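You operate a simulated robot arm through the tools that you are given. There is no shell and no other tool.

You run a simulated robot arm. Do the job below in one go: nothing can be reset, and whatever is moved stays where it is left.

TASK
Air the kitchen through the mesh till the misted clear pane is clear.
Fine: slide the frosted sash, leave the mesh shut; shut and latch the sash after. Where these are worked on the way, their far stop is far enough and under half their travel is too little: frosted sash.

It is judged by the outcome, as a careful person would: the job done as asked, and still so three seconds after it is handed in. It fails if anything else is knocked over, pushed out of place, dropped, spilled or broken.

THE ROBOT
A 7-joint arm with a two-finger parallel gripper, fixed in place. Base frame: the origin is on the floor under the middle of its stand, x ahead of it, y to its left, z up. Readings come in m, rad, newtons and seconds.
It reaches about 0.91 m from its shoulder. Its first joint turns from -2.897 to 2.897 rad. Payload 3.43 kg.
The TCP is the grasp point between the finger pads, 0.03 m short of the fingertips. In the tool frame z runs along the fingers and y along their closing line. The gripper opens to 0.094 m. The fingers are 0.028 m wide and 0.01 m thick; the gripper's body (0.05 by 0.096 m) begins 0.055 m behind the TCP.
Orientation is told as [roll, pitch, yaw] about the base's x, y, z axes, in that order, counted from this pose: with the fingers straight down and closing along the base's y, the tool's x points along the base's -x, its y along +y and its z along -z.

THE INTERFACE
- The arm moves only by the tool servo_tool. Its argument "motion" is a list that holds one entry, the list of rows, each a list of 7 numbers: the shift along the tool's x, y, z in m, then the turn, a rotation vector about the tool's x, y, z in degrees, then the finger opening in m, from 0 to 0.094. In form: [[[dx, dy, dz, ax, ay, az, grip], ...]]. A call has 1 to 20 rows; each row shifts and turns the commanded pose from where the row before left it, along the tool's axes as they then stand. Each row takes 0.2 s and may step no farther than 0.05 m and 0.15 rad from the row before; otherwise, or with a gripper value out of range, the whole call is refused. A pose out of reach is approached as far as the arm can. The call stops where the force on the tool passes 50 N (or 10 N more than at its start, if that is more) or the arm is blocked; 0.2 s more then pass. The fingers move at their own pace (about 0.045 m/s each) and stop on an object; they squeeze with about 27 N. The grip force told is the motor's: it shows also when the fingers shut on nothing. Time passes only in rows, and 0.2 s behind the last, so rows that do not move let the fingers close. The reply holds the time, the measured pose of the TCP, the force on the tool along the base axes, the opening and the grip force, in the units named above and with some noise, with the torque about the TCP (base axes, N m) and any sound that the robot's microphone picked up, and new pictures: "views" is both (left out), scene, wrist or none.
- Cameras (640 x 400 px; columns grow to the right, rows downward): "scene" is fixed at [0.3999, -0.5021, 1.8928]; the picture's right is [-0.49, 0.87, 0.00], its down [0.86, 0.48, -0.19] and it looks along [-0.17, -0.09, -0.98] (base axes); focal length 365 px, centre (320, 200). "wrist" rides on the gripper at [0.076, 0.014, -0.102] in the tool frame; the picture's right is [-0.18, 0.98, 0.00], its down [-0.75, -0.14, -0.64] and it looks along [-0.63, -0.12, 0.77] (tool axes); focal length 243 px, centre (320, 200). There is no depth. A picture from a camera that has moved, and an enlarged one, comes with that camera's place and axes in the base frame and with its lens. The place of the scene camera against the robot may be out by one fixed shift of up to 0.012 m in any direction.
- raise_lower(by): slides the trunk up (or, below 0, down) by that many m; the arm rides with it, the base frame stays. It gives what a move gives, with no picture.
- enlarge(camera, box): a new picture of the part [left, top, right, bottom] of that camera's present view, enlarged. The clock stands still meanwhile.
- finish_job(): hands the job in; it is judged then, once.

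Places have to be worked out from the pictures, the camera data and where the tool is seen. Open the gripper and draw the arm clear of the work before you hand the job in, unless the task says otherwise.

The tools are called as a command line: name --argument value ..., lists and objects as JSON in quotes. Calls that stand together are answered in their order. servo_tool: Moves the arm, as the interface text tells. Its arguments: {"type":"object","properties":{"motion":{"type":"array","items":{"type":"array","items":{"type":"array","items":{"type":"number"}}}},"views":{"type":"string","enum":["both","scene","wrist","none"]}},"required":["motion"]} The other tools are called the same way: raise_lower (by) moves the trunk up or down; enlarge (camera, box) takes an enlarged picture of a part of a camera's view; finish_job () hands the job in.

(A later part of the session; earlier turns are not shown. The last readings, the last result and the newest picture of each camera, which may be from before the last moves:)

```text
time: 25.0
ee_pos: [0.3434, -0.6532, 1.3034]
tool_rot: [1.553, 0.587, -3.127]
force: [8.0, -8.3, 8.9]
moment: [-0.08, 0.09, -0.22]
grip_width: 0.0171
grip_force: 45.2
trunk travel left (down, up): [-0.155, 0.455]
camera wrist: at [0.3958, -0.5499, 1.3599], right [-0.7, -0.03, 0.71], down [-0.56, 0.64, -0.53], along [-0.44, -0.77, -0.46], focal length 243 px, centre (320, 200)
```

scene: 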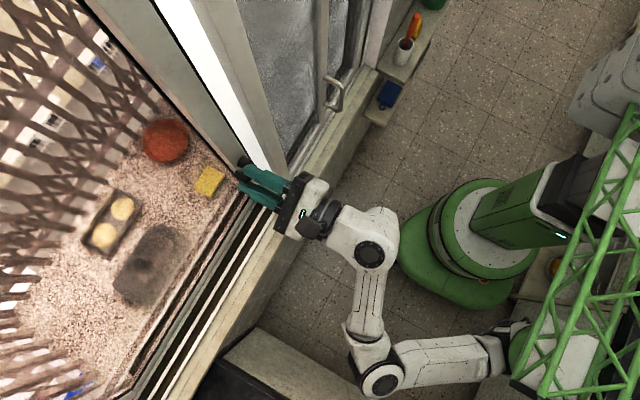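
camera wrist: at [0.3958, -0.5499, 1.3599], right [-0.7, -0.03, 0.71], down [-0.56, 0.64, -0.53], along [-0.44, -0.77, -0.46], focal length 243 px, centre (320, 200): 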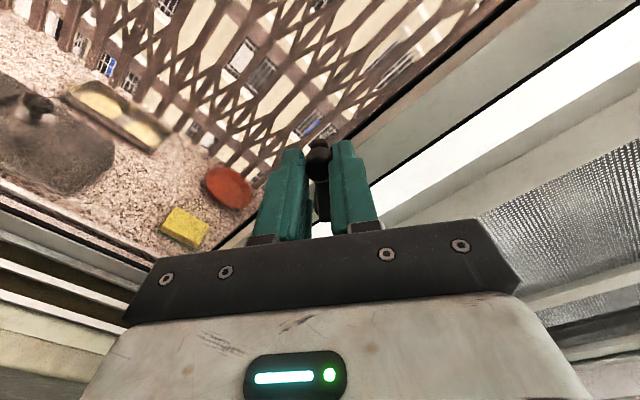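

At 56° the lever still follows with a mild radial force only. I continue to about 90°, relaxing the inward component.

servo_tool --motion '[[[0.0, -0.007, 0.0003, 0, 0, -8, 0.01], [0.0, -0.007, 0.0003, 0, 0, -8, 0.01], [0, 0, 0, 0, 0, 0, 0.01]]]' --views "none"

servo_tool --motion '[[[-0.0002, -0.007, 0.0003, 0, 0, -8, 0.01], [-0.0002, -0.007, 0.0003, 0, 0, -8, 0.01], [0, 0, 0, 0, 0, 0, 0.01]]]' --views "both"

```text
time: 25.8
ee_pos: [0.3507, -0.6533, 1.29]
tool_rot: [1.555, 0.31, -3.12]
force: [12.1, 1.3, 6.2]
moment: [-0.08, 0.05, -0.2]
grip_width: 0.0173
grip_force: 45.2
trunk travel left (down, up): [-0.155, 0.455]
```

```text
time: 26.6
ee_pos: [0.3535, -0.6533, 1.2758]
tool_rot: [1.555, 0.029, -3.114]
force: [19.8, 9.6, 2.9]
moment: [-0.14, -0.01, 0.21]
grip_width: 0.017
grip_force: 44.9
trunk travel left (down, up): [-0.155, 0.455]
camera wrist: at [0.4271, -0.5486, 1.2953], right [-0.21, -0.02, 0.98], down [-0.77, 0.62, -0.15], along [-0.61, -0.78, -0.15], focal length 243 px, centre (320, 200)
```

scene: 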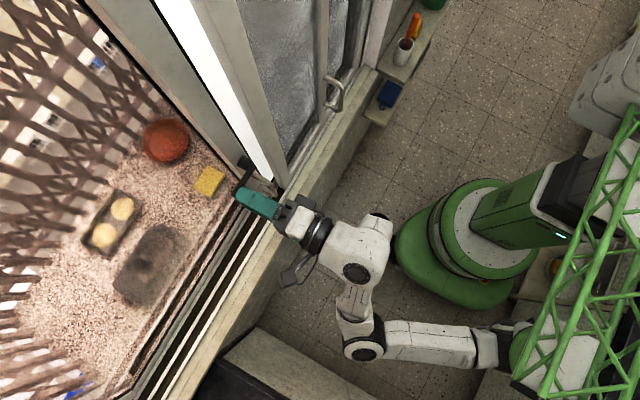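
wrist: 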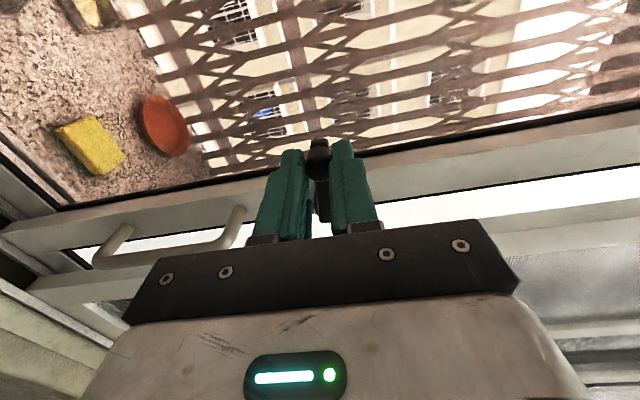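

The lever is now horizontal toward +x (88° turned). I relieve the radial load slightly and test whether it has reached its stop with one more small step.

servo_tool --motion '[[[0.0015, -0.003, 0, 0, 0, -4, 0.01], [0, 0, 0, 0, 0, 0, 0.01]]]' --views "none"

```text
time: 27.2
ee_pos: [0.3542, -0.6543, 1.2747]
tool_rot: [1.557, -0.038, -3.115]
force: [17.3, 16.5, -0.5]
moment: [0.0, -0.06, 1.01]
grip_width: 0.0169
grip_force: 44.8
trunk travel left (down, up): [-0.155, 0.455]
```

Little further motion and rising reaction, so I take the lever to be at its stop. I release it and back straight away to look.

servo_tool --motion '[[[0, 0, -0.001, 0, 0, 0, 0.036], [0, 0, 0, 0, 0, 0, 0.036], [0, 0, -0.02, 0, 0, 0, 0.036], [0, 0, -0.03, 0, 0, 0, 0.036], [0, 0, -0.03, 0, 0, 0, 0.036], [0, 0, 0, 0, 0, 0, 0.036]]]' --views "both"

```text
time: 28.6
ee_pos: [0.3503, -0.5732, 1.276]
tool_rot: [1.556, -0.038, -3.117]
force: [0.4, 0.7, 0.1]
moment: [0.02, -0.01, -0.01]
grip_width: 0.0358
grip_force: 0.0
trunk travel left (down, up): [-0.155, 0.455]
camera wrist: at [0.4254, -0.4687, 1.2884], right [-0.15, -0.02, 0.99], down [-0.77, 0.63, -0.1], along [-0.62, -0.78, -0.11], focal length 243 px, centre (320, 200)
```

scene: 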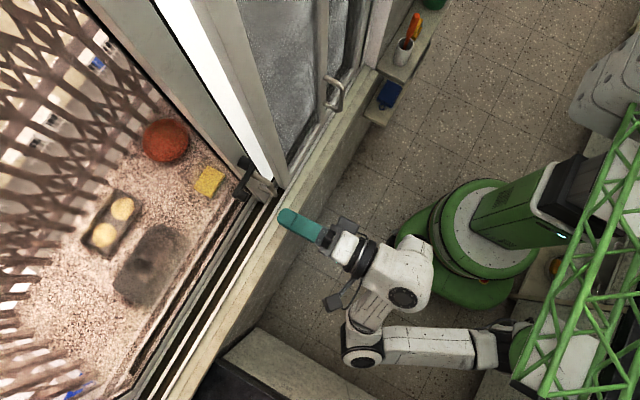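
wrist: 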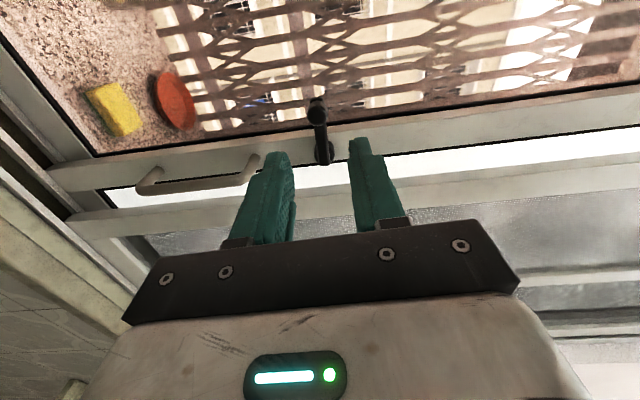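

The lever stays turned toward +x. I enlarge both views to measure the handle from this new angle and check the lever.

enlarge --camera "wrist" --box '[100, 80, 420, 260]'

enlarge --camera "scene" --box '[220, 135, 320, 225]'

```text
2.00 times, centred on (260, 170) of wrist
camera zoom: at [0.4254, -0.4687, 1.2884], right [-0.15, -0.02, 0.99], down [-0.77, 0.63, -0.1], along [-0.62, -0.78, -0.11], focal length 485 px, centre (440, 260)
```

zoom: 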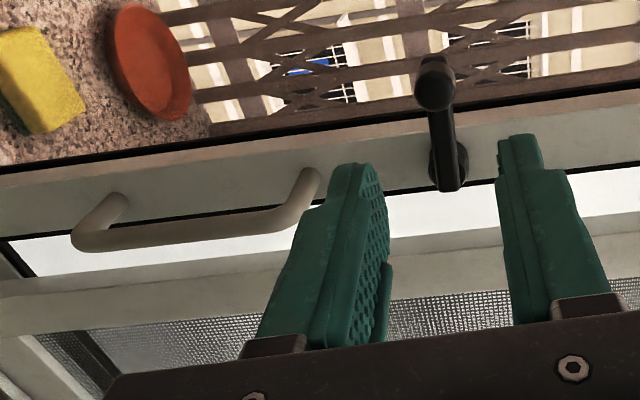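

```text
4.44 times, centred on (270, 180) of scene
camera zoom: at [0.3999, -0.5021, 1.8928], right [-0.49, 0.87, 0.0], down [0.86, 0.48, -0.19], along [-0.17, -0.09, -0.98], focal length 1622 px, centre (542, 289)
```

zoom: 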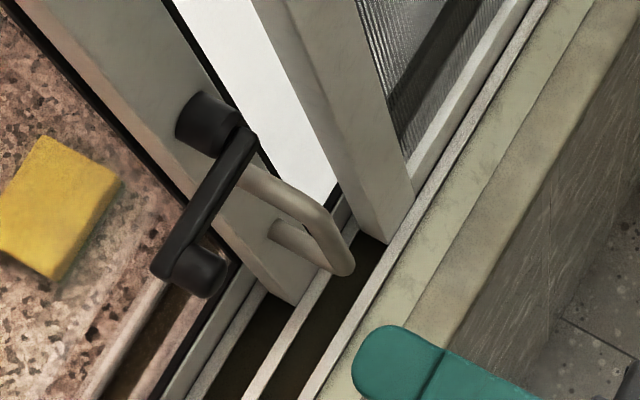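

The lever is fully over to +x. The handle bar is measured at about (0.300, -0.673), spanning z 1.075–1.19, with the stile face at y of about -0.717. I rotate the tool back +92° about its z so the fingers close along x again.

servo_tool --motion '[[[0, 0, -0.005, 0, 0, 8, 0.036], [0, 0, 0, 0, 0, 8, 0.036], [0, 0, 0, 0, 0, 8, 0.036], [0, 0, 0, 0, 0, 8, 0.036], [0, 0, 0, 0, 0, 8, 0.036], [0, 0, 0, 0, 0, 8, 0.036], [0, 0, 0, 0, 0, 8, 0.036], [0, 0, 0, 0, 0, 8, 0.036], [0, 0, 0, 0, 0, 8, 0.036], [0, 0, 0, 0, 0, 8, 0.036], [0, 0, 0, 0, 0, 8, 0.036], [0, 0, 0, 0, 0, 4, 0.036]]]' --views "both"

```text
time: 31.2
ee_pos: [0.3524, -0.5682, 1.2754]
tool_rot: [-0.003, 1.555, 1.594]
force: [-0.4, -0.1, 0.3]
moment: [0.02, 0.01, 0.01]
grip_width: 0.0359
grip_force: 0.0
trunk travel left (down, up): [-0.155, 0.455]
camera wrist: at [0.335, -0.4678, 1.3529], right [-0.98, -0.02, -0.18], down [0.13, 0.66, -0.74], along [0.14, -0.75, -0.64], focal length 243 px, centre (320, 200)
```

scene: 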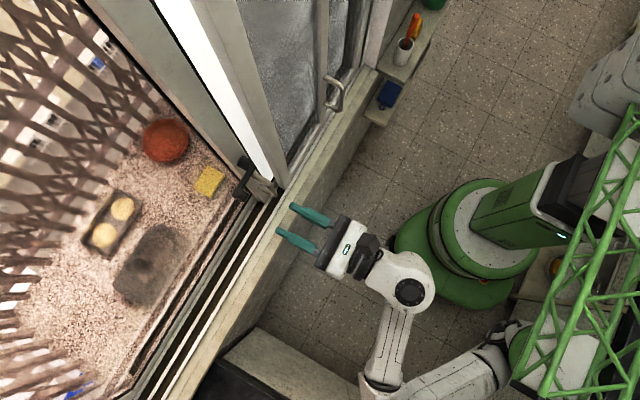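
wrist: 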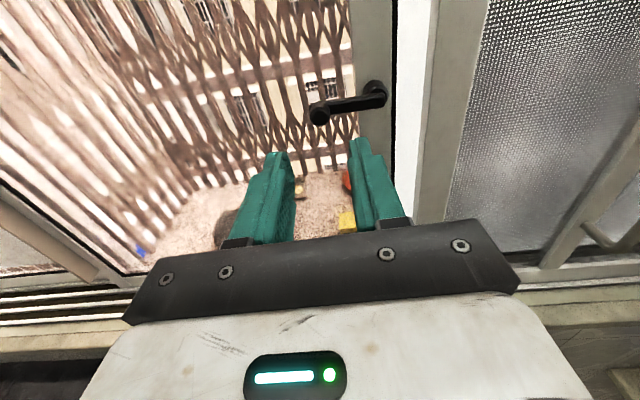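

Orientation is restored with fingers closing along x. I lower the tool toward handle height (z about 1.15) in place, before approaching, and check the arm's posture.

servo_tool --motion '[[[-0.03, 0, 0, 0, 0, 0, 0.036], [-0.03, 0.01, 0, 0, 0, 0, 0.036], [-0.03, 0.01, 0, 0, 0, 0, 0.036], [-0.03, 0.01, 0, 0, 0, 0, 0.036], [0, 0, 0, 0, 0, 0, 0.036]]]' --views "both"

```text
time: 32.4
ee_pos: [0.3222, -0.5662, 1.1555]
tool_rot: [0.11, 1.555, 1.703]
force: [0.3, -0.3, 0.0]
moment: [0.02, 0.0, -0.04]
grip_width: 0.0362
grip_force: 0.1
trunk travel left (down, up): [-0.155, 0.455]
camera wrist: at [0.3045, -0.4652, 1.2328], right [-0.98, -0.02, -0.18], down [0.12, 0.66, -0.74], along [0.14, -0.75, -0.64], focal length 243 px, centre (320, 200)
```

scene: 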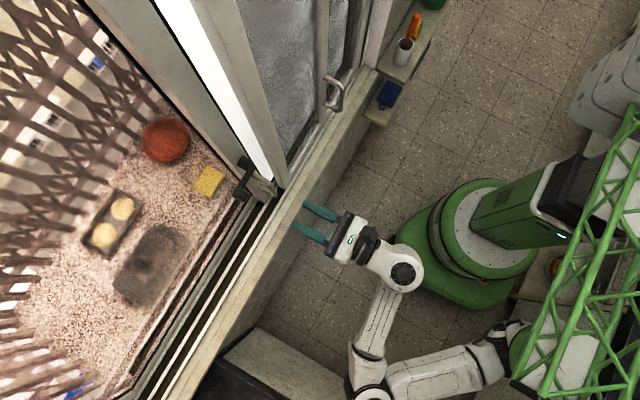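
wrist: 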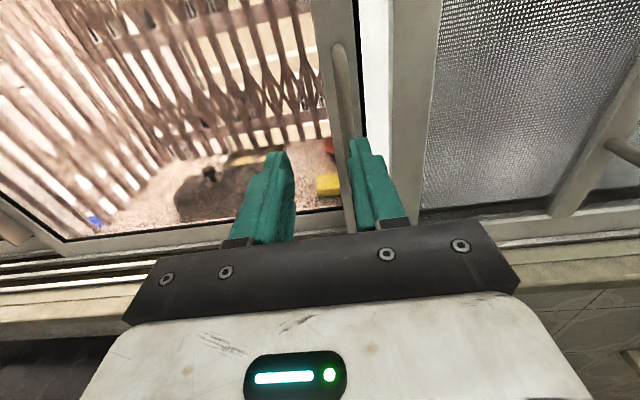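

Handle height is reachable. I enlarge to fix the bar's x accurately before straddling it.

enlarge --camera "wrist" --box '[260, 0, 460, 240]'

```text
1.67 times, centred on (360, 120) of wrist
camera zoom: at [0.3045, -0.4652, 1.2328], right [-0.98, -0.02, -0.18], down [0.12, 0.66, -0.74], along [0.14, -0.75, -0.64], focal length 404 px, centre (253, 333)
```

zoom: 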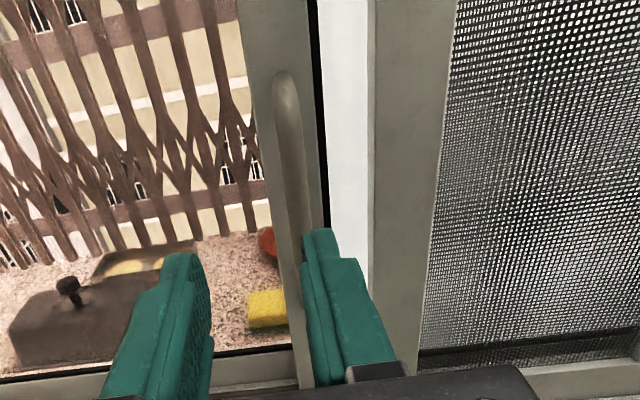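

The bar is at about x 0.303 and the mesh stile edge at about 0.261. I approach in two stages with a 0.028 m opening; the first stops with the tips just short of the bar.

servo_tool --motion '[[[-0.003, 0.01, 0.02, 0, 0, 0, 0.03], [-0.002, 0.009, 0.02, 0, 0, 0, 0.03], [0, 0, 0.02, 0, 0, 0, 0.03], [0, 0, 0, 0, 0, 0, 0.03]]]' --views "both"

```text
time: 33.4
ee_pos: [0.3027, -0.6273, 1.1488]
tool_rot: [0.142, 1.553, 1.737]
force: [0.1, 1.0, -0.2]
moment: [-0.01, 0.0, -0.01]
grip_width: 0.0303
grip_force: 0.2
trunk travel left (down, up): [-0.155, 0.455]
camera wrist: at [0.2864, -0.5267, 1.2269], right [-0.98, -0.02, -0.18], down [0.12, 0.66, -0.74], along [0.13, -0.75, -0.64], focal length 243 px, centre (320, 200)
```

scene: 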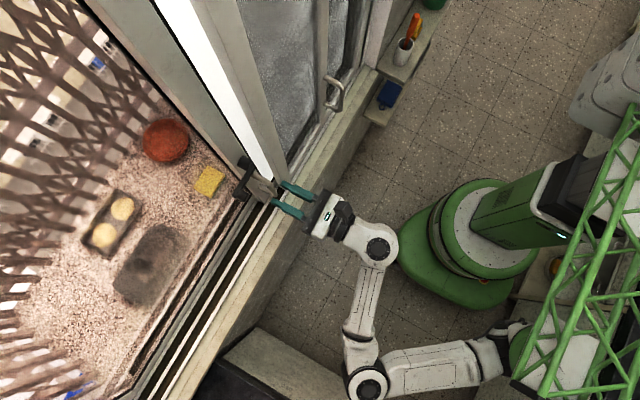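
wrist: 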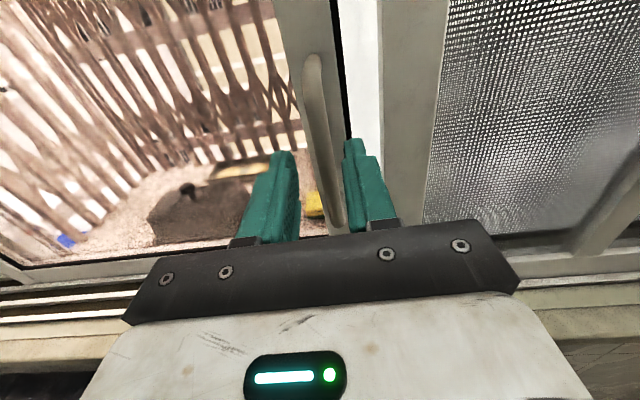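

The bar lies between the fingers and the -x finger clears the mesh stile. I advance the last 4 cm and close on the bar.

servo_tool --motion '[[[0, 0, 0.015, 0, 0, 0, 0.03], [0, 0, 0.015, 0, 0, 0, 0.03], [0, 0, 0.012, 0, 0, 0, 0.03], [0, 0, 0, 0, 0, 0, 0.03]]]' --views "wrist"

enlarge --camera "scene" --box '[220, 135, 320, 225]'

```text
time: 34.4
ee_pos: [0.3048, -0.6674, 1.1489]
tool_rot: [0.124, 1.557, 1.718]
force: [-0.3, 0.5, 0.6]
moment: [-0.03, -0.01, -0.02]
grip_width: 0.0298
grip_force: 0.0
trunk travel left (down, up): [-0.155, 0.455]
camera wrist: at [0.2884, -0.5675, 1.2261], right [-0.98, -0.02, -0.18], down [0.12, 0.66, -0.74], along [0.13, -0.75, -0.64], focal length 243 px, centre (320, 200)
```

wrist: 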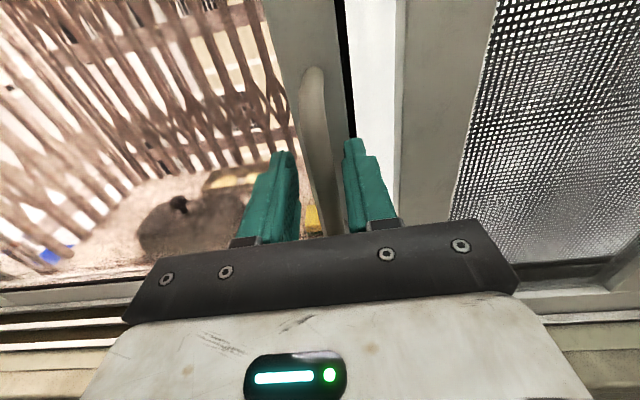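

```text
4.44 times, centred on (270, 180) of scene
camera zoom: at [0.3999, -0.5021, 1.8928], right [-0.49, 0.87, 0.0], down [0.86, 0.48, -0.19], along [-0.17, -0.09, -0.98], focal length 1622 px, centre (542, 289)
```

zoom: 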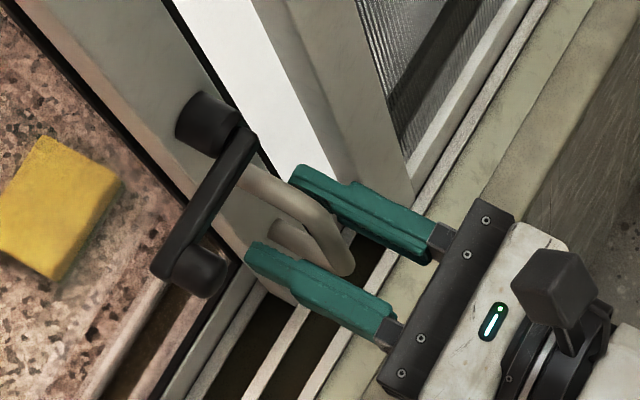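

The fingers straddle the handle bar. I close on it.

servo_tool --motion '[[[0, 0.0015, 0, 0, 0, 0, 0.005], [0, 0, 0, 0, 0, 0, 0.005], [0, 0, 0, 0, 0, 0, 0.005]]]' --views "wrist"

```text
time: 35.2
ee_pos: [0.3034, -0.6687, 1.1481]
tool_rot: [0.089, 1.553, 1.683]
force: [-5.6, 3.9, -1.7]
moment: [-0.26, -0.17, -0.15]
grip_width: 0.0163
grip_force: 45.2
trunk travel left (down, up): [-0.155, 0.455]
camera wrist: at [0.2864, -0.5676, 1.226], right [-0.98, -0.02, -0.18], down [0.13, 0.66, -0.74], along [0.13, -0.75, -0.64], focal length 243 px, centre (320, 200)
```

wrist: 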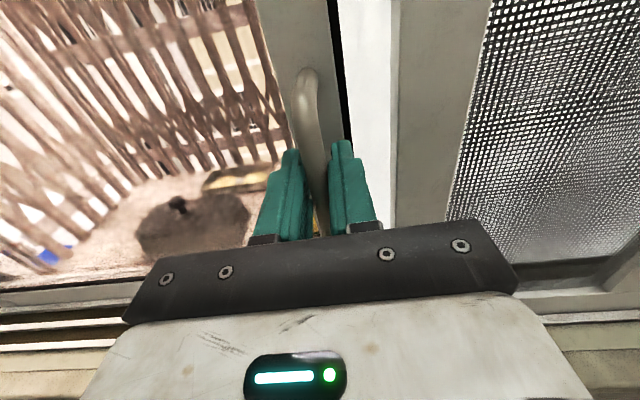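

Gripped at 0.0163 m. I pull the sash +x gently, 4 cm at first, watching the force.

servo_tool --motion '[[[0, -0.008, 0, 0, 0, 0, 0.005], [0, -0.012, 0, 0, 0, 0, 0.005], [0, -0.012, 0, 0, 0, 0, 0.005], [0, -0.012, 0, 0, 0, 0, 0.005], [0, 0, 0, 0, 0, 0, 0.005]]]' --views "both"

```text
time: 36.4
ee_pos: [0.3505, -0.6679, 1.148]
tool_rot: [0.151, 1.553, 1.749]
force: [0.8, -2.4, -5.6]
moment: [-0.89, -0.28, -0.04]
grip_width: 0.0163
grip_force: 44.8
trunk travel left (down, up): [-0.155, 0.455]
camera wrist: at [0.3322, -0.5678, 1.2262], right [-0.98, -0.02, -0.18], down [0.12, 0.66, -0.74], along [0.14, -0.75, -0.64], focal length 243 px, centre (320, 200)
```

scene: 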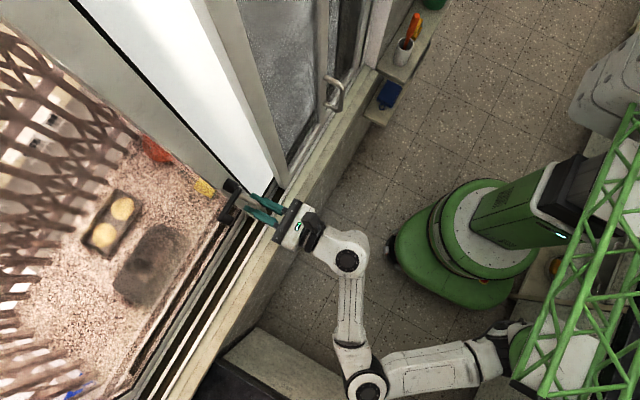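
wrist: 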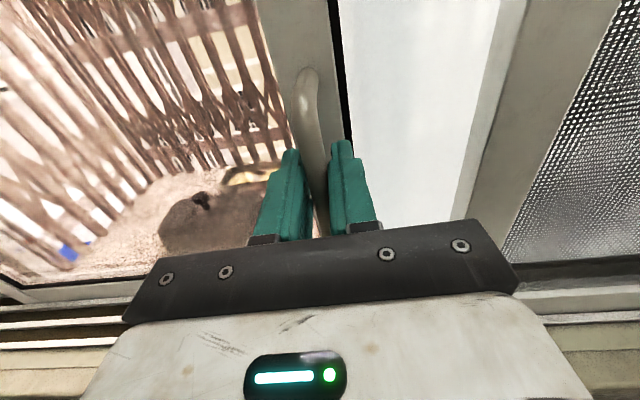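

The sash slides freely and the mesh stayed put. I continue +x, watching the elbow against the worktop.

servo_tool --motion '[[[0, -0.02, 0, 0, 0, 0, 0.005], [0, -0.025, 0, 0, 0, 0, 0.005], [0, -0.025, 0, 0, 0, 0, 0.005], [0, -0.02, 0, 0, 0, 0, 0.005], [0, 0, 0, 0, 0, 0, 0.005]]]' --views "both"

```text
time: 37.6
ee_pos: [0.4439, -0.6634, 1.1504]
tool_rot: [0.113, 1.556, 1.715]
force: [6.5, 34.4, -11.4]
moment: [0.24, -0.62, 0.17]
grip_width: 0.0117
grip_force: 44.8
trunk travel left (down, up): [-0.155, 0.455]
camera wrist: at [0.4263, -0.5628, 1.2273], right [-0.98, -0.03, -0.18], down [0.12, 0.66, -0.74], along [0.14, -0.75, -0.64], focal length 243 px, centre (320, 200)
```

scene: 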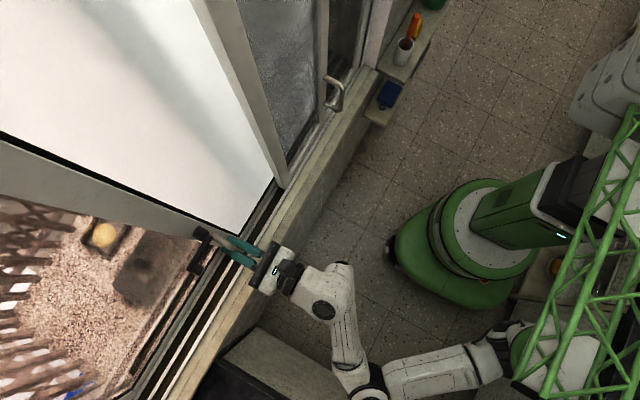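
wrist: 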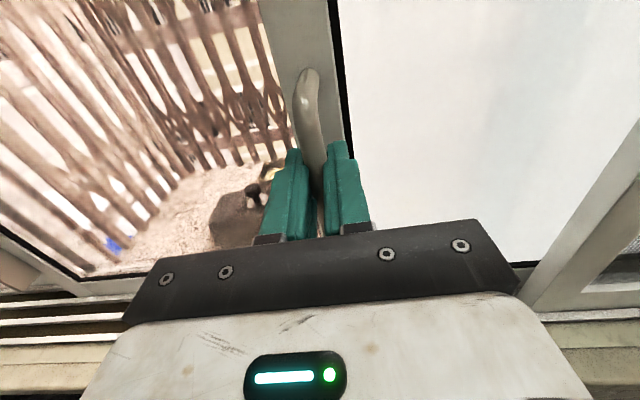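

The sash has moved to about x 0.444, but the grip has slipped toward the bar's front edge (width 0.0117, push-back of 34 N in y). I open slightly and look before re-seating the grip.

servo_tool --motion '[[[0, 0, 0, 0, 0, 0, 0.03], [0, 0, 0, 0, 0, 0, 0.03]]]' --views "wrist"

enlarge --camera "scene" --box '[170, 190, 320, 310]'

enlarge --camera "wrist" --box '[220, 50, 420, 250]'

```text
time: 38.2
ee_pos: [0.4391, -0.6682, 1.1487]
tool_rot: [0.133, 1.554, 1.726]
force: [0.4, -0.1, -0.1]
moment: [-0.03, 0.03, 0.0]
grip_width: 0.03
grip_force: 0.1
trunk travel left (down, up): [-0.155, 0.455]
camera wrist: at [0.4221, -0.566, 1.2266], right [-0.98, -0.02, -0.18], down [0.12, 0.66, -0.74], along [0.13, -0.75, -0.64], focal length 243 px, centre (320, 200)
```

wrist: 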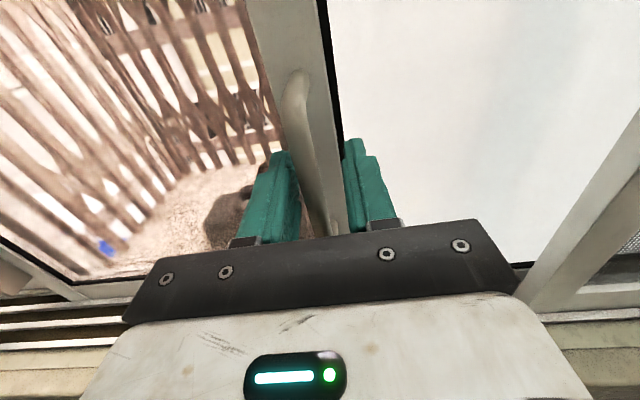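

```text
3.33 times, centred on (245, 250) of scene
camera zoom: at [0.3999, -0.5021, 1.8928], right [-0.49, 0.87, 0.0], down [0.86, 0.48, -0.19], along [-0.17, -0.09, -0.98], focal length 1217 px, centre (570, 33)
```

zoom: 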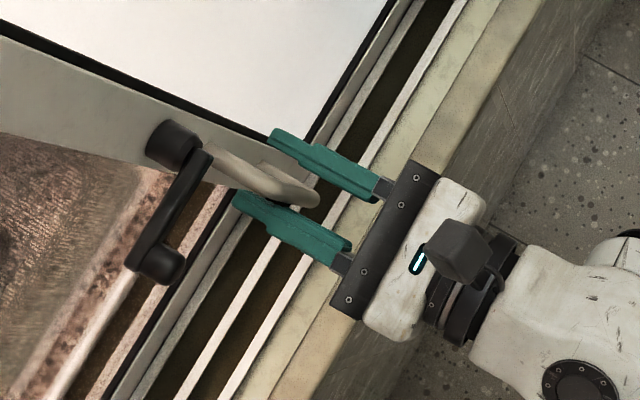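

```text
2.00 times, centred on (320, 150) of wrist
camera zoom: at [0.4221, -0.566, 1.2266], right [-0.98, -0.02, -0.18], down [0.12, 0.66, -0.74], along [0.13, -0.75, -0.64], focal length 485 px, centre (320, 300)
```

zoom: 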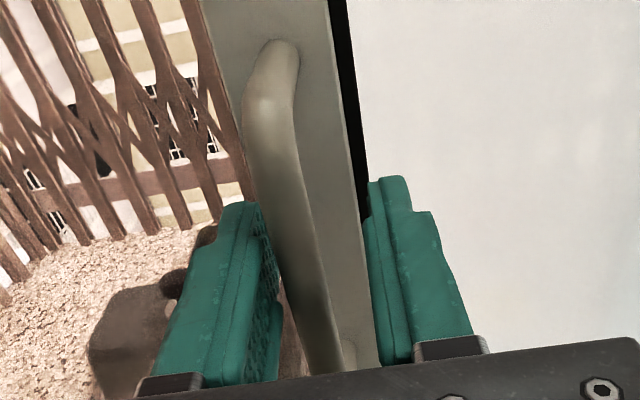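

The bar is now nearer the +x finger at about x 0.446; the sash coasted a little ahead. I recentre, re-grip slightly deeper, then continue at a slower, steadier pace.

servo_tool --motion '[[[0, -0.006, 0.003, 0, 0, 0, 0.03], [0, 0, 0, 0, 0, 0, 0.005], [0, 0, 0, 0, 0, 0, 0.005], [0, 0, 0, 0, 0, 0, 0.005]]]' --views "none"

servo_tool --motion '[[[0, -0.008, 0, 0, 0, 0, 0.005], [0, -0.015, 0, 0, 0, 0, 0.005], [0, -0.015, 0, 0, 0, 0, 0.005], [0, -0.015, 0, 0, 0, 0, 0.005], [0, -0.008, 0, 0, 0, 0, 0.005], [0, 0, 0, 0, 0, 0, 0.005]]]' --views "both"

```text
time: 39.2
ee_pos: [0.444, -0.669, 1.1489]
tool_rot: [0.097, 1.555, 1.688]
force: [-4.8, -0.1, -1.9]
moment: [-0.55, -0.13, -0.03]
grip_width: 0.0161
grip_force: 45.0
trunk travel left (down, up): [-0.155, 0.455]
```

```text
time: 40.6
ee_pos: [0.5078, -0.6649, 1.1496]
tool_rot: [0.107, 1.557, 1.708]
force: [-2.2, 42.9, -11.9]
moment: [-0.17, -0.54, -0.13]
grip_width: 0.0118
grip_force: 44.9
trunk travel left (down, up): [-0.155, 0.455]
camera wrist: at [0.4907, -0.5629, 1.2263], right [-0.98, -0.03, -0.18], down [0.12, 0.66, -0.74], along [0.14, -0.75, -0.64], focal length 243 px, centre (320, 200)
```

scene: 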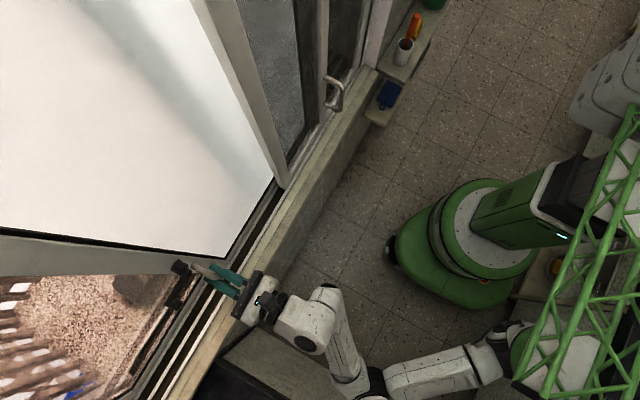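
wrist: 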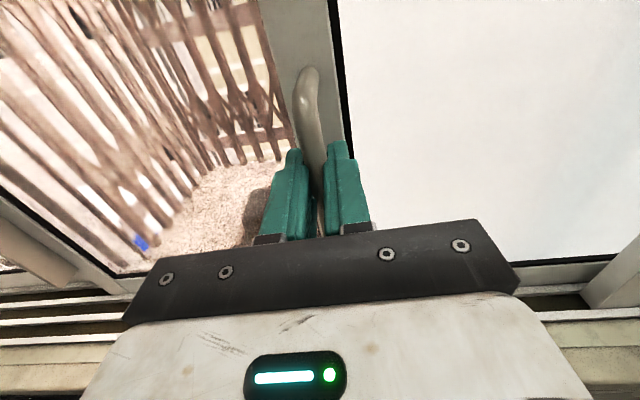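

The same wedge pattern shows the fingertips only hold the front of the bar, so the bar lies deeper than I had judged. I open, advance 1.5 cm with force watched, and grip again.

servo_tool --motion '[[[0, 0, 0, 0, 0, 0, 0.03], [0, 0, 0, 0, 0, 0, 0.03], [0, -0.003, 0.007, 0, 0, 0, 0.03], [0, 0, 0.007, 0, 0, 0, 0.03], [0, 0, 0, 0, 0, 0, 0.03]]]' --views "wrist"

enlarge --camera "scene" --box '[150, 230, 300, 340]'

```text
time: 41.8
ee_pos: [0.5088, -0.6829, 1.1482]
tool_rot: [0.11, 1.555, 1.705]
force: [0.1, 0.4, 0.1]
moment: [0.02, 0.02, -0.04]
grip_width: 0.0302
grip_force: 0.1
trunk travel left (down, up): [-0.155, 0.455]
camera wrist: at [0.4916, -0.5812, 1.2254], right [-0.98, -0.02, -0.18], down [0.12, 0.66, -0.74], along [0.14, -0.75, -0.64], focal length 243 px, centre (320, 200)
```

wrist: 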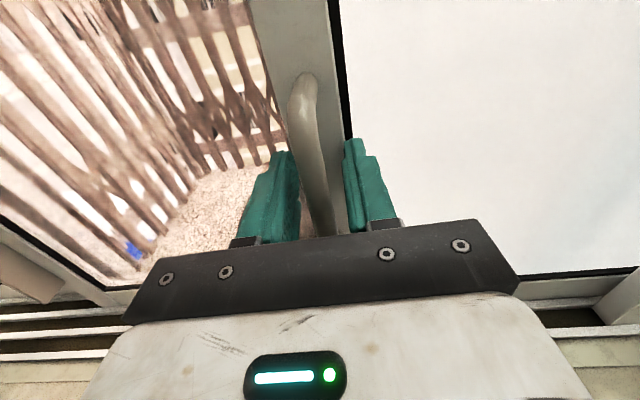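

```text
3.64 times, centred on (225, 285) of scene
camera zoom: at [0.3999, -0.5021, 1.8928], right [-0.49, 0.87, 0.0], down [0.86, 0.48, -0.19], along [-0.17, -0.09, -0.98], focal length 1328 px, centre (666, -109)
```

zoom: 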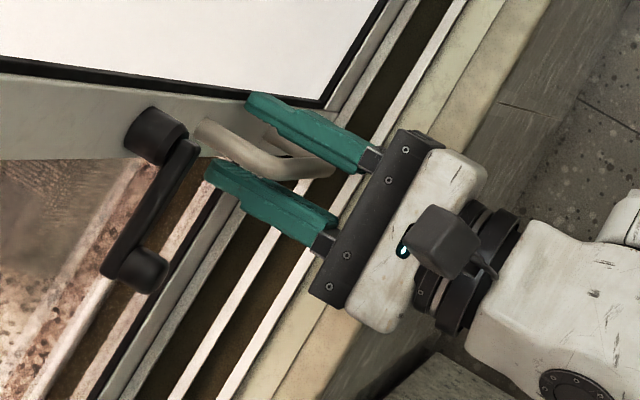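

The tool advanced freely, and the scene view shows the bar well inside the fingers. I grip here and drag a short way to see whether the hold is now stable.

servo_tool --motion '[[[0, 0, 0, 0, 0, 0, 0.005], [0, 0, 0, 0, 0, 0, 0.005], [0, 0, 0, 0, 0, 0, 0.005]]]' --views "none"

servo_tool --motion '[[[0, -0.006, 0, 0, 0, 0, 0.005], [0, -0.01, 0, 0, 0, 0, 0.005], [0, -0.006, 0, 0, 0, 0, 0.005], [0, 0, 0, 0, 0, 0, 0.005]]]' --views "both"

```text
time: 42.6
ee_pos: [0.5078, -0.6817, 1.1463]
tool_rot: [0.112, 1.554, 1.704]
force: [1.2, -0.9, 0.6]
moment: [0.11, -0.16, -0.02]
grip_width: 0.0163
grip_force: 45.3
trunk travel left (down, up): [-0.155, 0.455]
```

```text
time: 43.6
ee_pos: [0.5292, -0.6819, 1.1471]
tool_rot: [0.096, 1.555, 1.69]
force: [-6.1, -27.3, 11.6]
moment: [0.08, -0.1, 0.03]
grip_width: 0.0163
grip_force: 44.8
trunk travel left (down, up): [-0.155, 0.455]
camera wrist: at [0.5127, -0.5807, 1.2252], right [-0.98, -0.02, -0.18], down [0.13, 0.66, -0.74], along [0.13, -0.75, -0.64], focal length 243 px, centre (320, 200)
```

scene: 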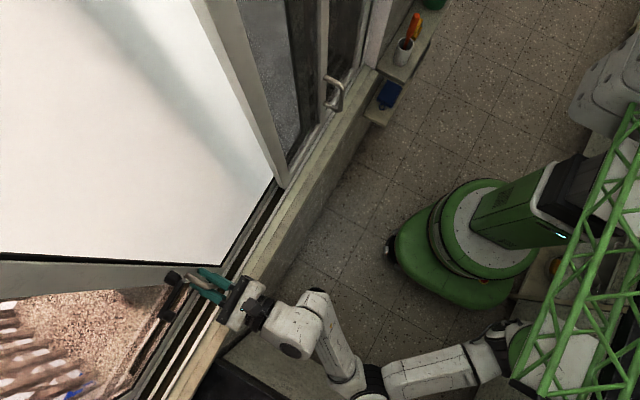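
wrist: 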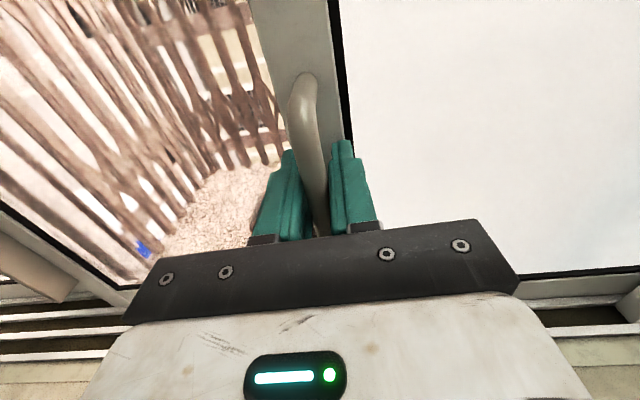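

Now the hold is stable (0.0163 m). The sash has moved about 0.23 m. I continue +x with slight compensation toward the window.

servo_tool --motion '[[[0, -0.008, 0.0015, 0, 0, 0, 0.005], [0, -0.014, 0.0005, 0, 0, 0, 0.005], [0, -0.014, 0.0005, 0, 0, 0, 0.005], [0, -0.008, 0.0003, 0, 0, 0, 0.005], [0, 0, 0, 0, 0, 0, 0.005]]]' --views "both"

```text
time: 44.8
ee_pos: [0.5772, -0.6821, 1.1478]
tool_rot: [0.127, 1.554, 1.722]
force: [-3.1, 3.9, -3.8]
moment: [-1.27, -0.27, -0.05]
grip_width: 0.0162
grip_force: 45.2
trunk travel left (down, up): [-0.155, 0.455]
camera wrist: at [0.5603, -0.5807, 1.2253], right [-0.98, -0.02, -0.18], down [0.12, 0.66, -0.74], along [0.14, -0.75, -0.64], focal length 243 px, centre (320, 200)
```

scene: 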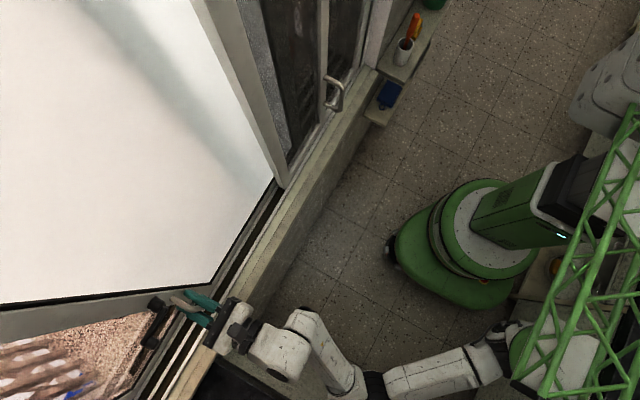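
wrist: 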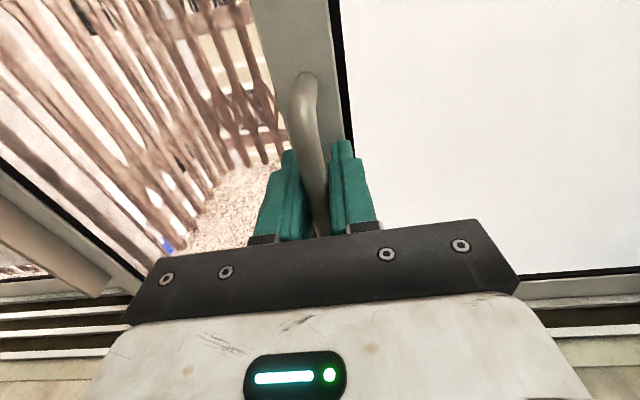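

Going well at x 0.577 (0.27 m of travel) with low forces. I continue toward the far stop.

servo_tool --motion '[[[0, -0.008, 0.0003, 0, 0, 0, 0.005], [0, -0.014, 0.0005, 0, 0, 0, 0.005], [0, -0.014, 0.0005, 0, 0, 0, 0.005], [0, -0.014, 0.0005, 0, 0, 0, 0.005], [0, -0.008, 0.0003, 0, 0, 0, 0.005], [0, 0, 0, 0, 0, 0, 0.005]]]' --views "both"

```text
time: 46.2
ee_pos: [0.6348, -0.6841, 1.1483]
tool_rot: [0.163, 1.553, 1.76]
force: [-2.9, 23.7, -14.2]
moment: [0.24, -0.26, 0.01]
grip_width: 0.0164
grip_force: 44.7
trunk travel left (down, up): [-0.155, 0.455]
camera wrist: at [0.6176, -0.582, 1.226], right [-0.98, -0.02, -0.18], down [0.12, 0.66, -0.74], along [0.14, -0.75, -0.64], focal length 243 px, centre (320, 200)
```

scene: 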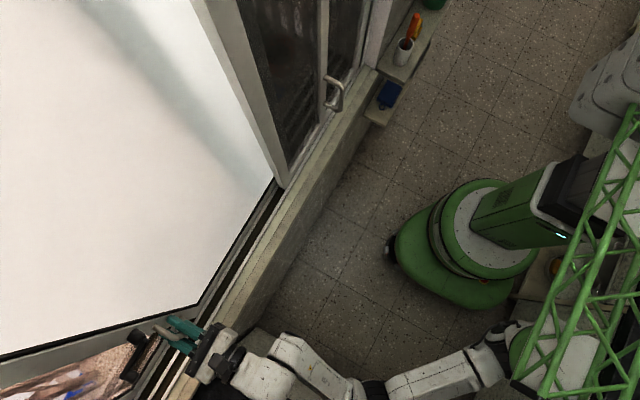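
wrist: 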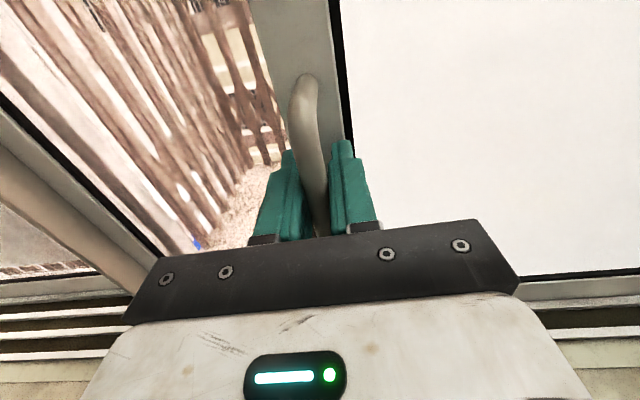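

At x 0.635, the fixed pane's far stile is visible at the left and seems about 0.1 m ahead. I continue gently, easing the pressure toward the window.

servo_tool --motion '[[[0, -0.008, -0.001, 0, 0, 0, 0.005], [0, -0.012, -0.0005, 0, 0, 0, 0.005], [0, -0.012, 0, 0, 0, 0, 0.005], [0, -0.008, 0, 0, 0, 0, 0.005], [0, 0, 0, 0, 0, 0, 0.005]]]' --views "both"

```text
time: 47.4
ee_pos: [0.6705, -0.6803, 1.1482]
tool_rot: [0.088, 1.554, 1.683]
force: [-6.7, -27.5, 1.5]
moment: [-0.01, -0.22, 0.06]
grip_width: 0.0166
grip_force: 45.3
trunk travel left (down, up): [-0.155, 0.455]
camera wrist: at [0.6549, -0.579, 1.226], right [-0.98, -0.02, -0.18], down [0.12, 0.66, -0.74], along [0.14, -0.75, -0.64], focal length 243 px, centre (320, 200)
```

scene: 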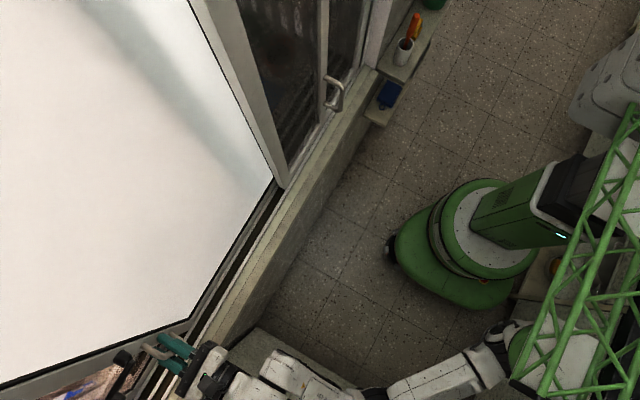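
wrist: 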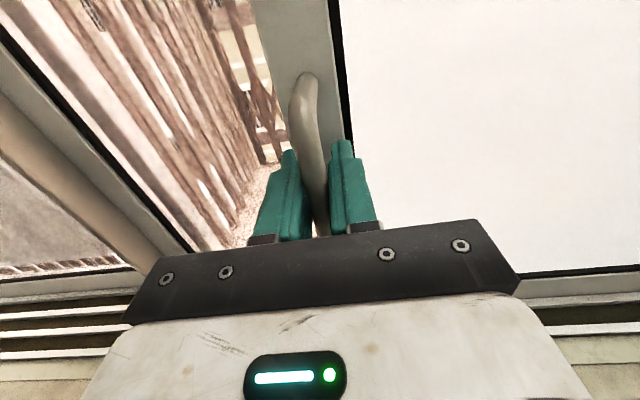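

Travel is now 0.37 m. A vertical bar near x 0.78 at a similar depth could meet the lever's knob, so I look at it closely before going farther.

enlarge --camera "wrist" --box '[0, 60, 260, 320]'

enlarge --camera "scene" --box '[0, 300, 220, 400]'

enlarge --camera "scene" --box '[180, 0, 400, 200]'

```text
1.54 times, centred on (130, 190) of wrist
camera zoom: at [0.6549, -0.579, 1.226], right [-0.98, -0.02, -0.18], down [0.12, 0.66, -0.74], along [0.14, -0.75, -0.64], focal length 373 px, centre (612, 215)
```

zoom: 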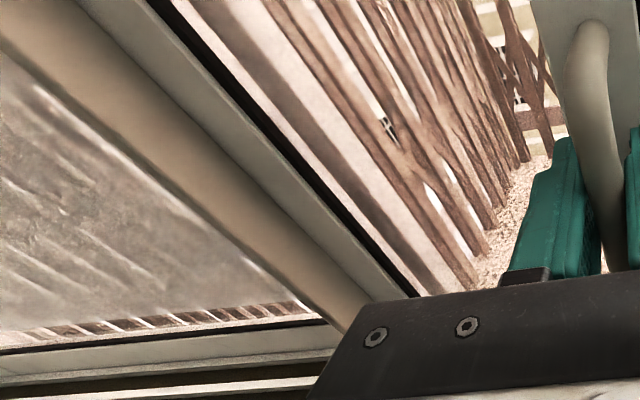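

```text
2.91 times, centred on (110, 350) of scene
camera zoom: at [0.3999, -0.5021, 1.8928], right [-0.49, 0.87, 0.0], down [0.86, 0.48, -0.19], along [-0.17, -0.09, -0.98], focal length 1062 px, centre (931, -236)
```

zoom: 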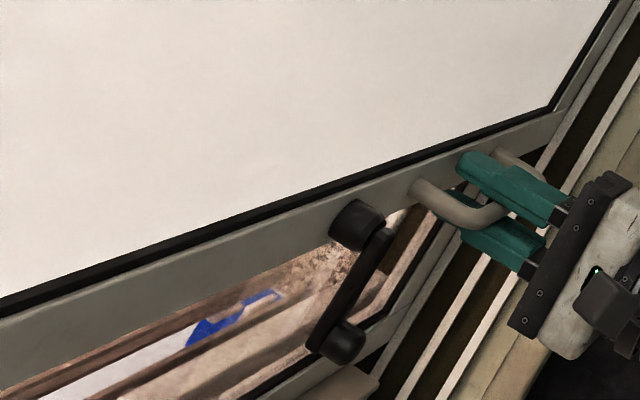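

```text
2.00 times, centred on (290, 100) of scene
camera zoom: at [0.3999, -0.5021, 1.8928], right [-0.49, 0.87, 0.0], down [0.86, 0.48, -0.19], along [-0.17, -0.09, -0.98], focal length 730 px, centre (380, 400)
```

zoom: 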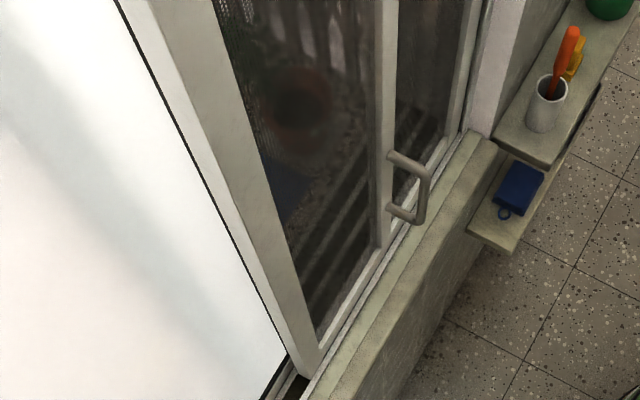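

The pane beyond x 0.8 shows mist and droplet streaks in the wrist view, so that is the misted clear pane. The sash is open about 0.37 m of roughly 0.44 m, and going farther risks the lever's knob hitting that bar, so I stop here. I ease the force and let time pass, watching the pane.

servo_tool --motion '[[[0, 0, 0.002, 0, 0, 0, 0.005], [0, 0, 0, 0, 0, 0, 0.005], [0, 0, 0, 0, 0, 0, 0.005], [0, 0, 0, 0, 0, 0, 0.005], [0, 0, 0, 0, 0, 0, 0.005], [0, 0, 0, 0, 0, 0, 0.005], [0, 0, 0, 0, 0, 0, 0.005], [0, 0, 0, 0, 0, 0, 0.005], [0, 0, 0, 0, 0, 0, 0.005], [0, 0, 0, 0, 0, 0, 0.005], [0, 0, 0, 0, 0, 0, 0.005], [0, 0, 0, 0, 0, 0, 0.005], [0, 0, 0, 0, 0, 0, 0.005], [0, 0, 0, 0, 0, 0, 0.005], [0, 0, 0, 0, 0, 0, 0.005]]]' --views "both"

enlarge --camera "wrist" --box '[0, 60, 260, 320]'

```text
time: 50.6
ee_pos: [0.6716, -0.6812, 1.1478]
tool_rot: [0.142, 1.557, 1.736]
force: [6.6, 26.6, -1.4]
moment: [-0.23, -0.18, -0.07]
grip_width: 0.0163
grip_force: 45.2
trunk travel left (down, up): [-0.155, 0.455]
camera wrist: at [0.6556, -0.5798, 1.2261], right [-0.98, -0.02, -0.18], down [0.12, 0.66, -0.74], along [0.14, -0.75, -0.64], focal length 243 px, centre (320, 200)
```

scene: 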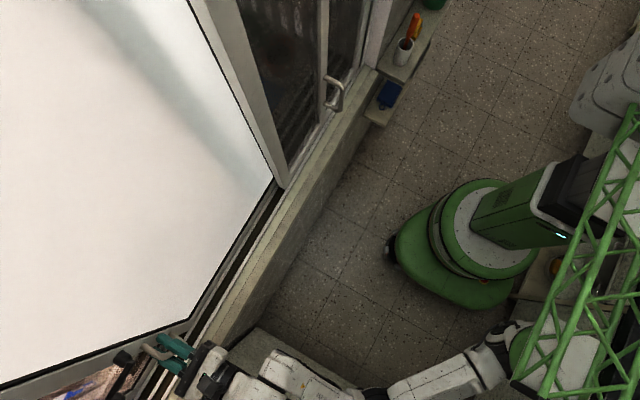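
wrist: 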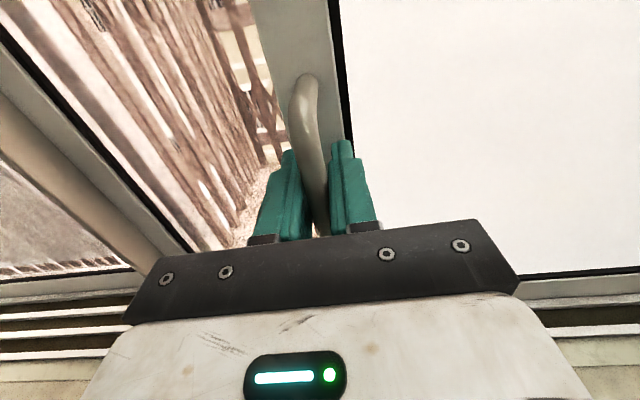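

```text
1.54 times, centred on (130, 190) of wrist
camera zoom: at [0.6556, -0.5798, 1.2261], right [-0.98, -0.02, -0.18], down [0.12, 0.66, -0.74], along [0.14, -0.75, -0.64], focal length 373 px, centre (612, 215)
```

zoom: 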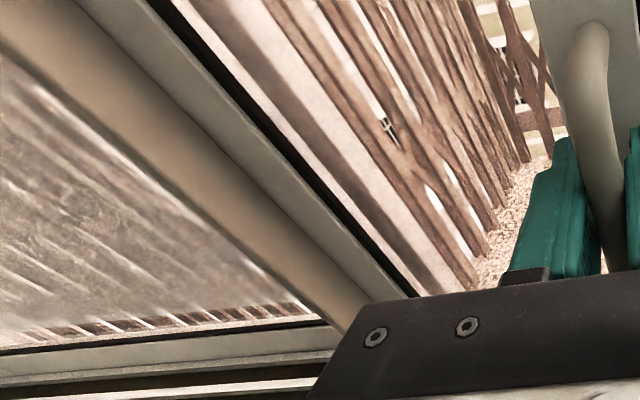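

The mist is clearing: the bars behind the left pane are starting to show. I ease the y force and keep waiting.

servo_tool --motion '[[[0, 0, -0.001, 0, 0, 0, 0.005], [0, 0, 0, 0, 0, 0, 0.005], [0, 0, 0, 0, 0, 0, 0.005], [0, 0, 0, 0, 0, 0, 0.005], [0, 0, 0, 0, 0, 0, 0.005], [0, 0, 0, 0, 0, 0, 0.005], [0, 0, 0, 0, 0, 0, 0.005], [0, 0, 0, 0, 0, 0, 0.005], [0, 0, 0, 0, 0, 0, 0.005], [0, 0, 0, 0, 0, 0, 0.005], [0, 0, 0, 0, 0, 0, 0.005], [0, 0, 0, 0, 0, 0, 0.005], [0, 0, 0, 0, 0, 0, 0.005], [0, 0, 0, 0, 0, 0, 0.005], [0, 0, 0, 0, 0, 0, 0.005], [0, 0, 0, 0, 0, 0, 0.005], [0, 0, 0, 0, 0, 0, 0.005], [0, 0, 0, 0, 0, 0, 0.005], [0, 0, 0, 0, 0, 0, 0.005], [0, 0, 0, 0, 0, 0, 0.005]]]' --views "wrist"

enlarge --camera "wrist" --box '[0, 60, 260, 320]'

```text
time: 54.8
ee_pos: [0.672, -0.681, 1.1482]
tool_rot: [0.095, 1.555, 1.687]
force: [-1.3, 3.5, 9.7]
moment: [-0.14, -0.13, 0.0]
grip_width: 0.0161
grip_force: 45.3
trunk travel left (down, up): [-0.155, 0.455]
camera wrist: at [0.6543, -0.5799, 1.2261], right [-0.98, -0.02, -0.18], down [0.12, 0.66, -0.74], along [0.13, -0.75, -0.64], focal length 243 px, centre (320, 200)
```

wrist: 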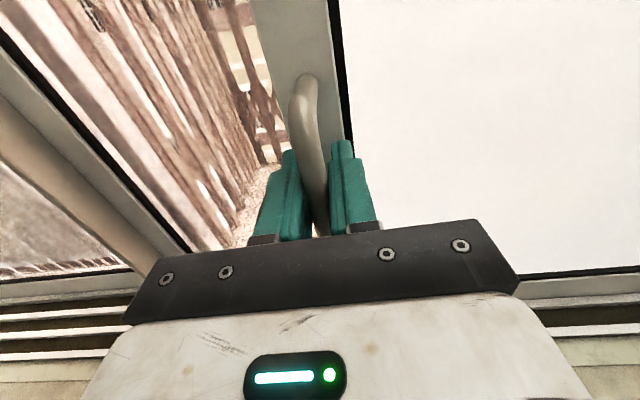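

```text
1.54 times, centred on (130, 190) of wrist
camera zoom: at [0.6543, -0.5799, 1.2261], right [-0.98, -0.02, -0.18], down [0.12, 0.66, -0.74], along [0.13, -0.75, -0.64], focal length 373 px, centre (612, 215)
```

zoom: 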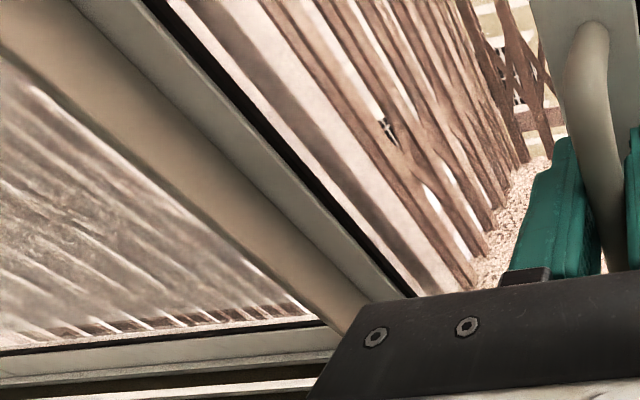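

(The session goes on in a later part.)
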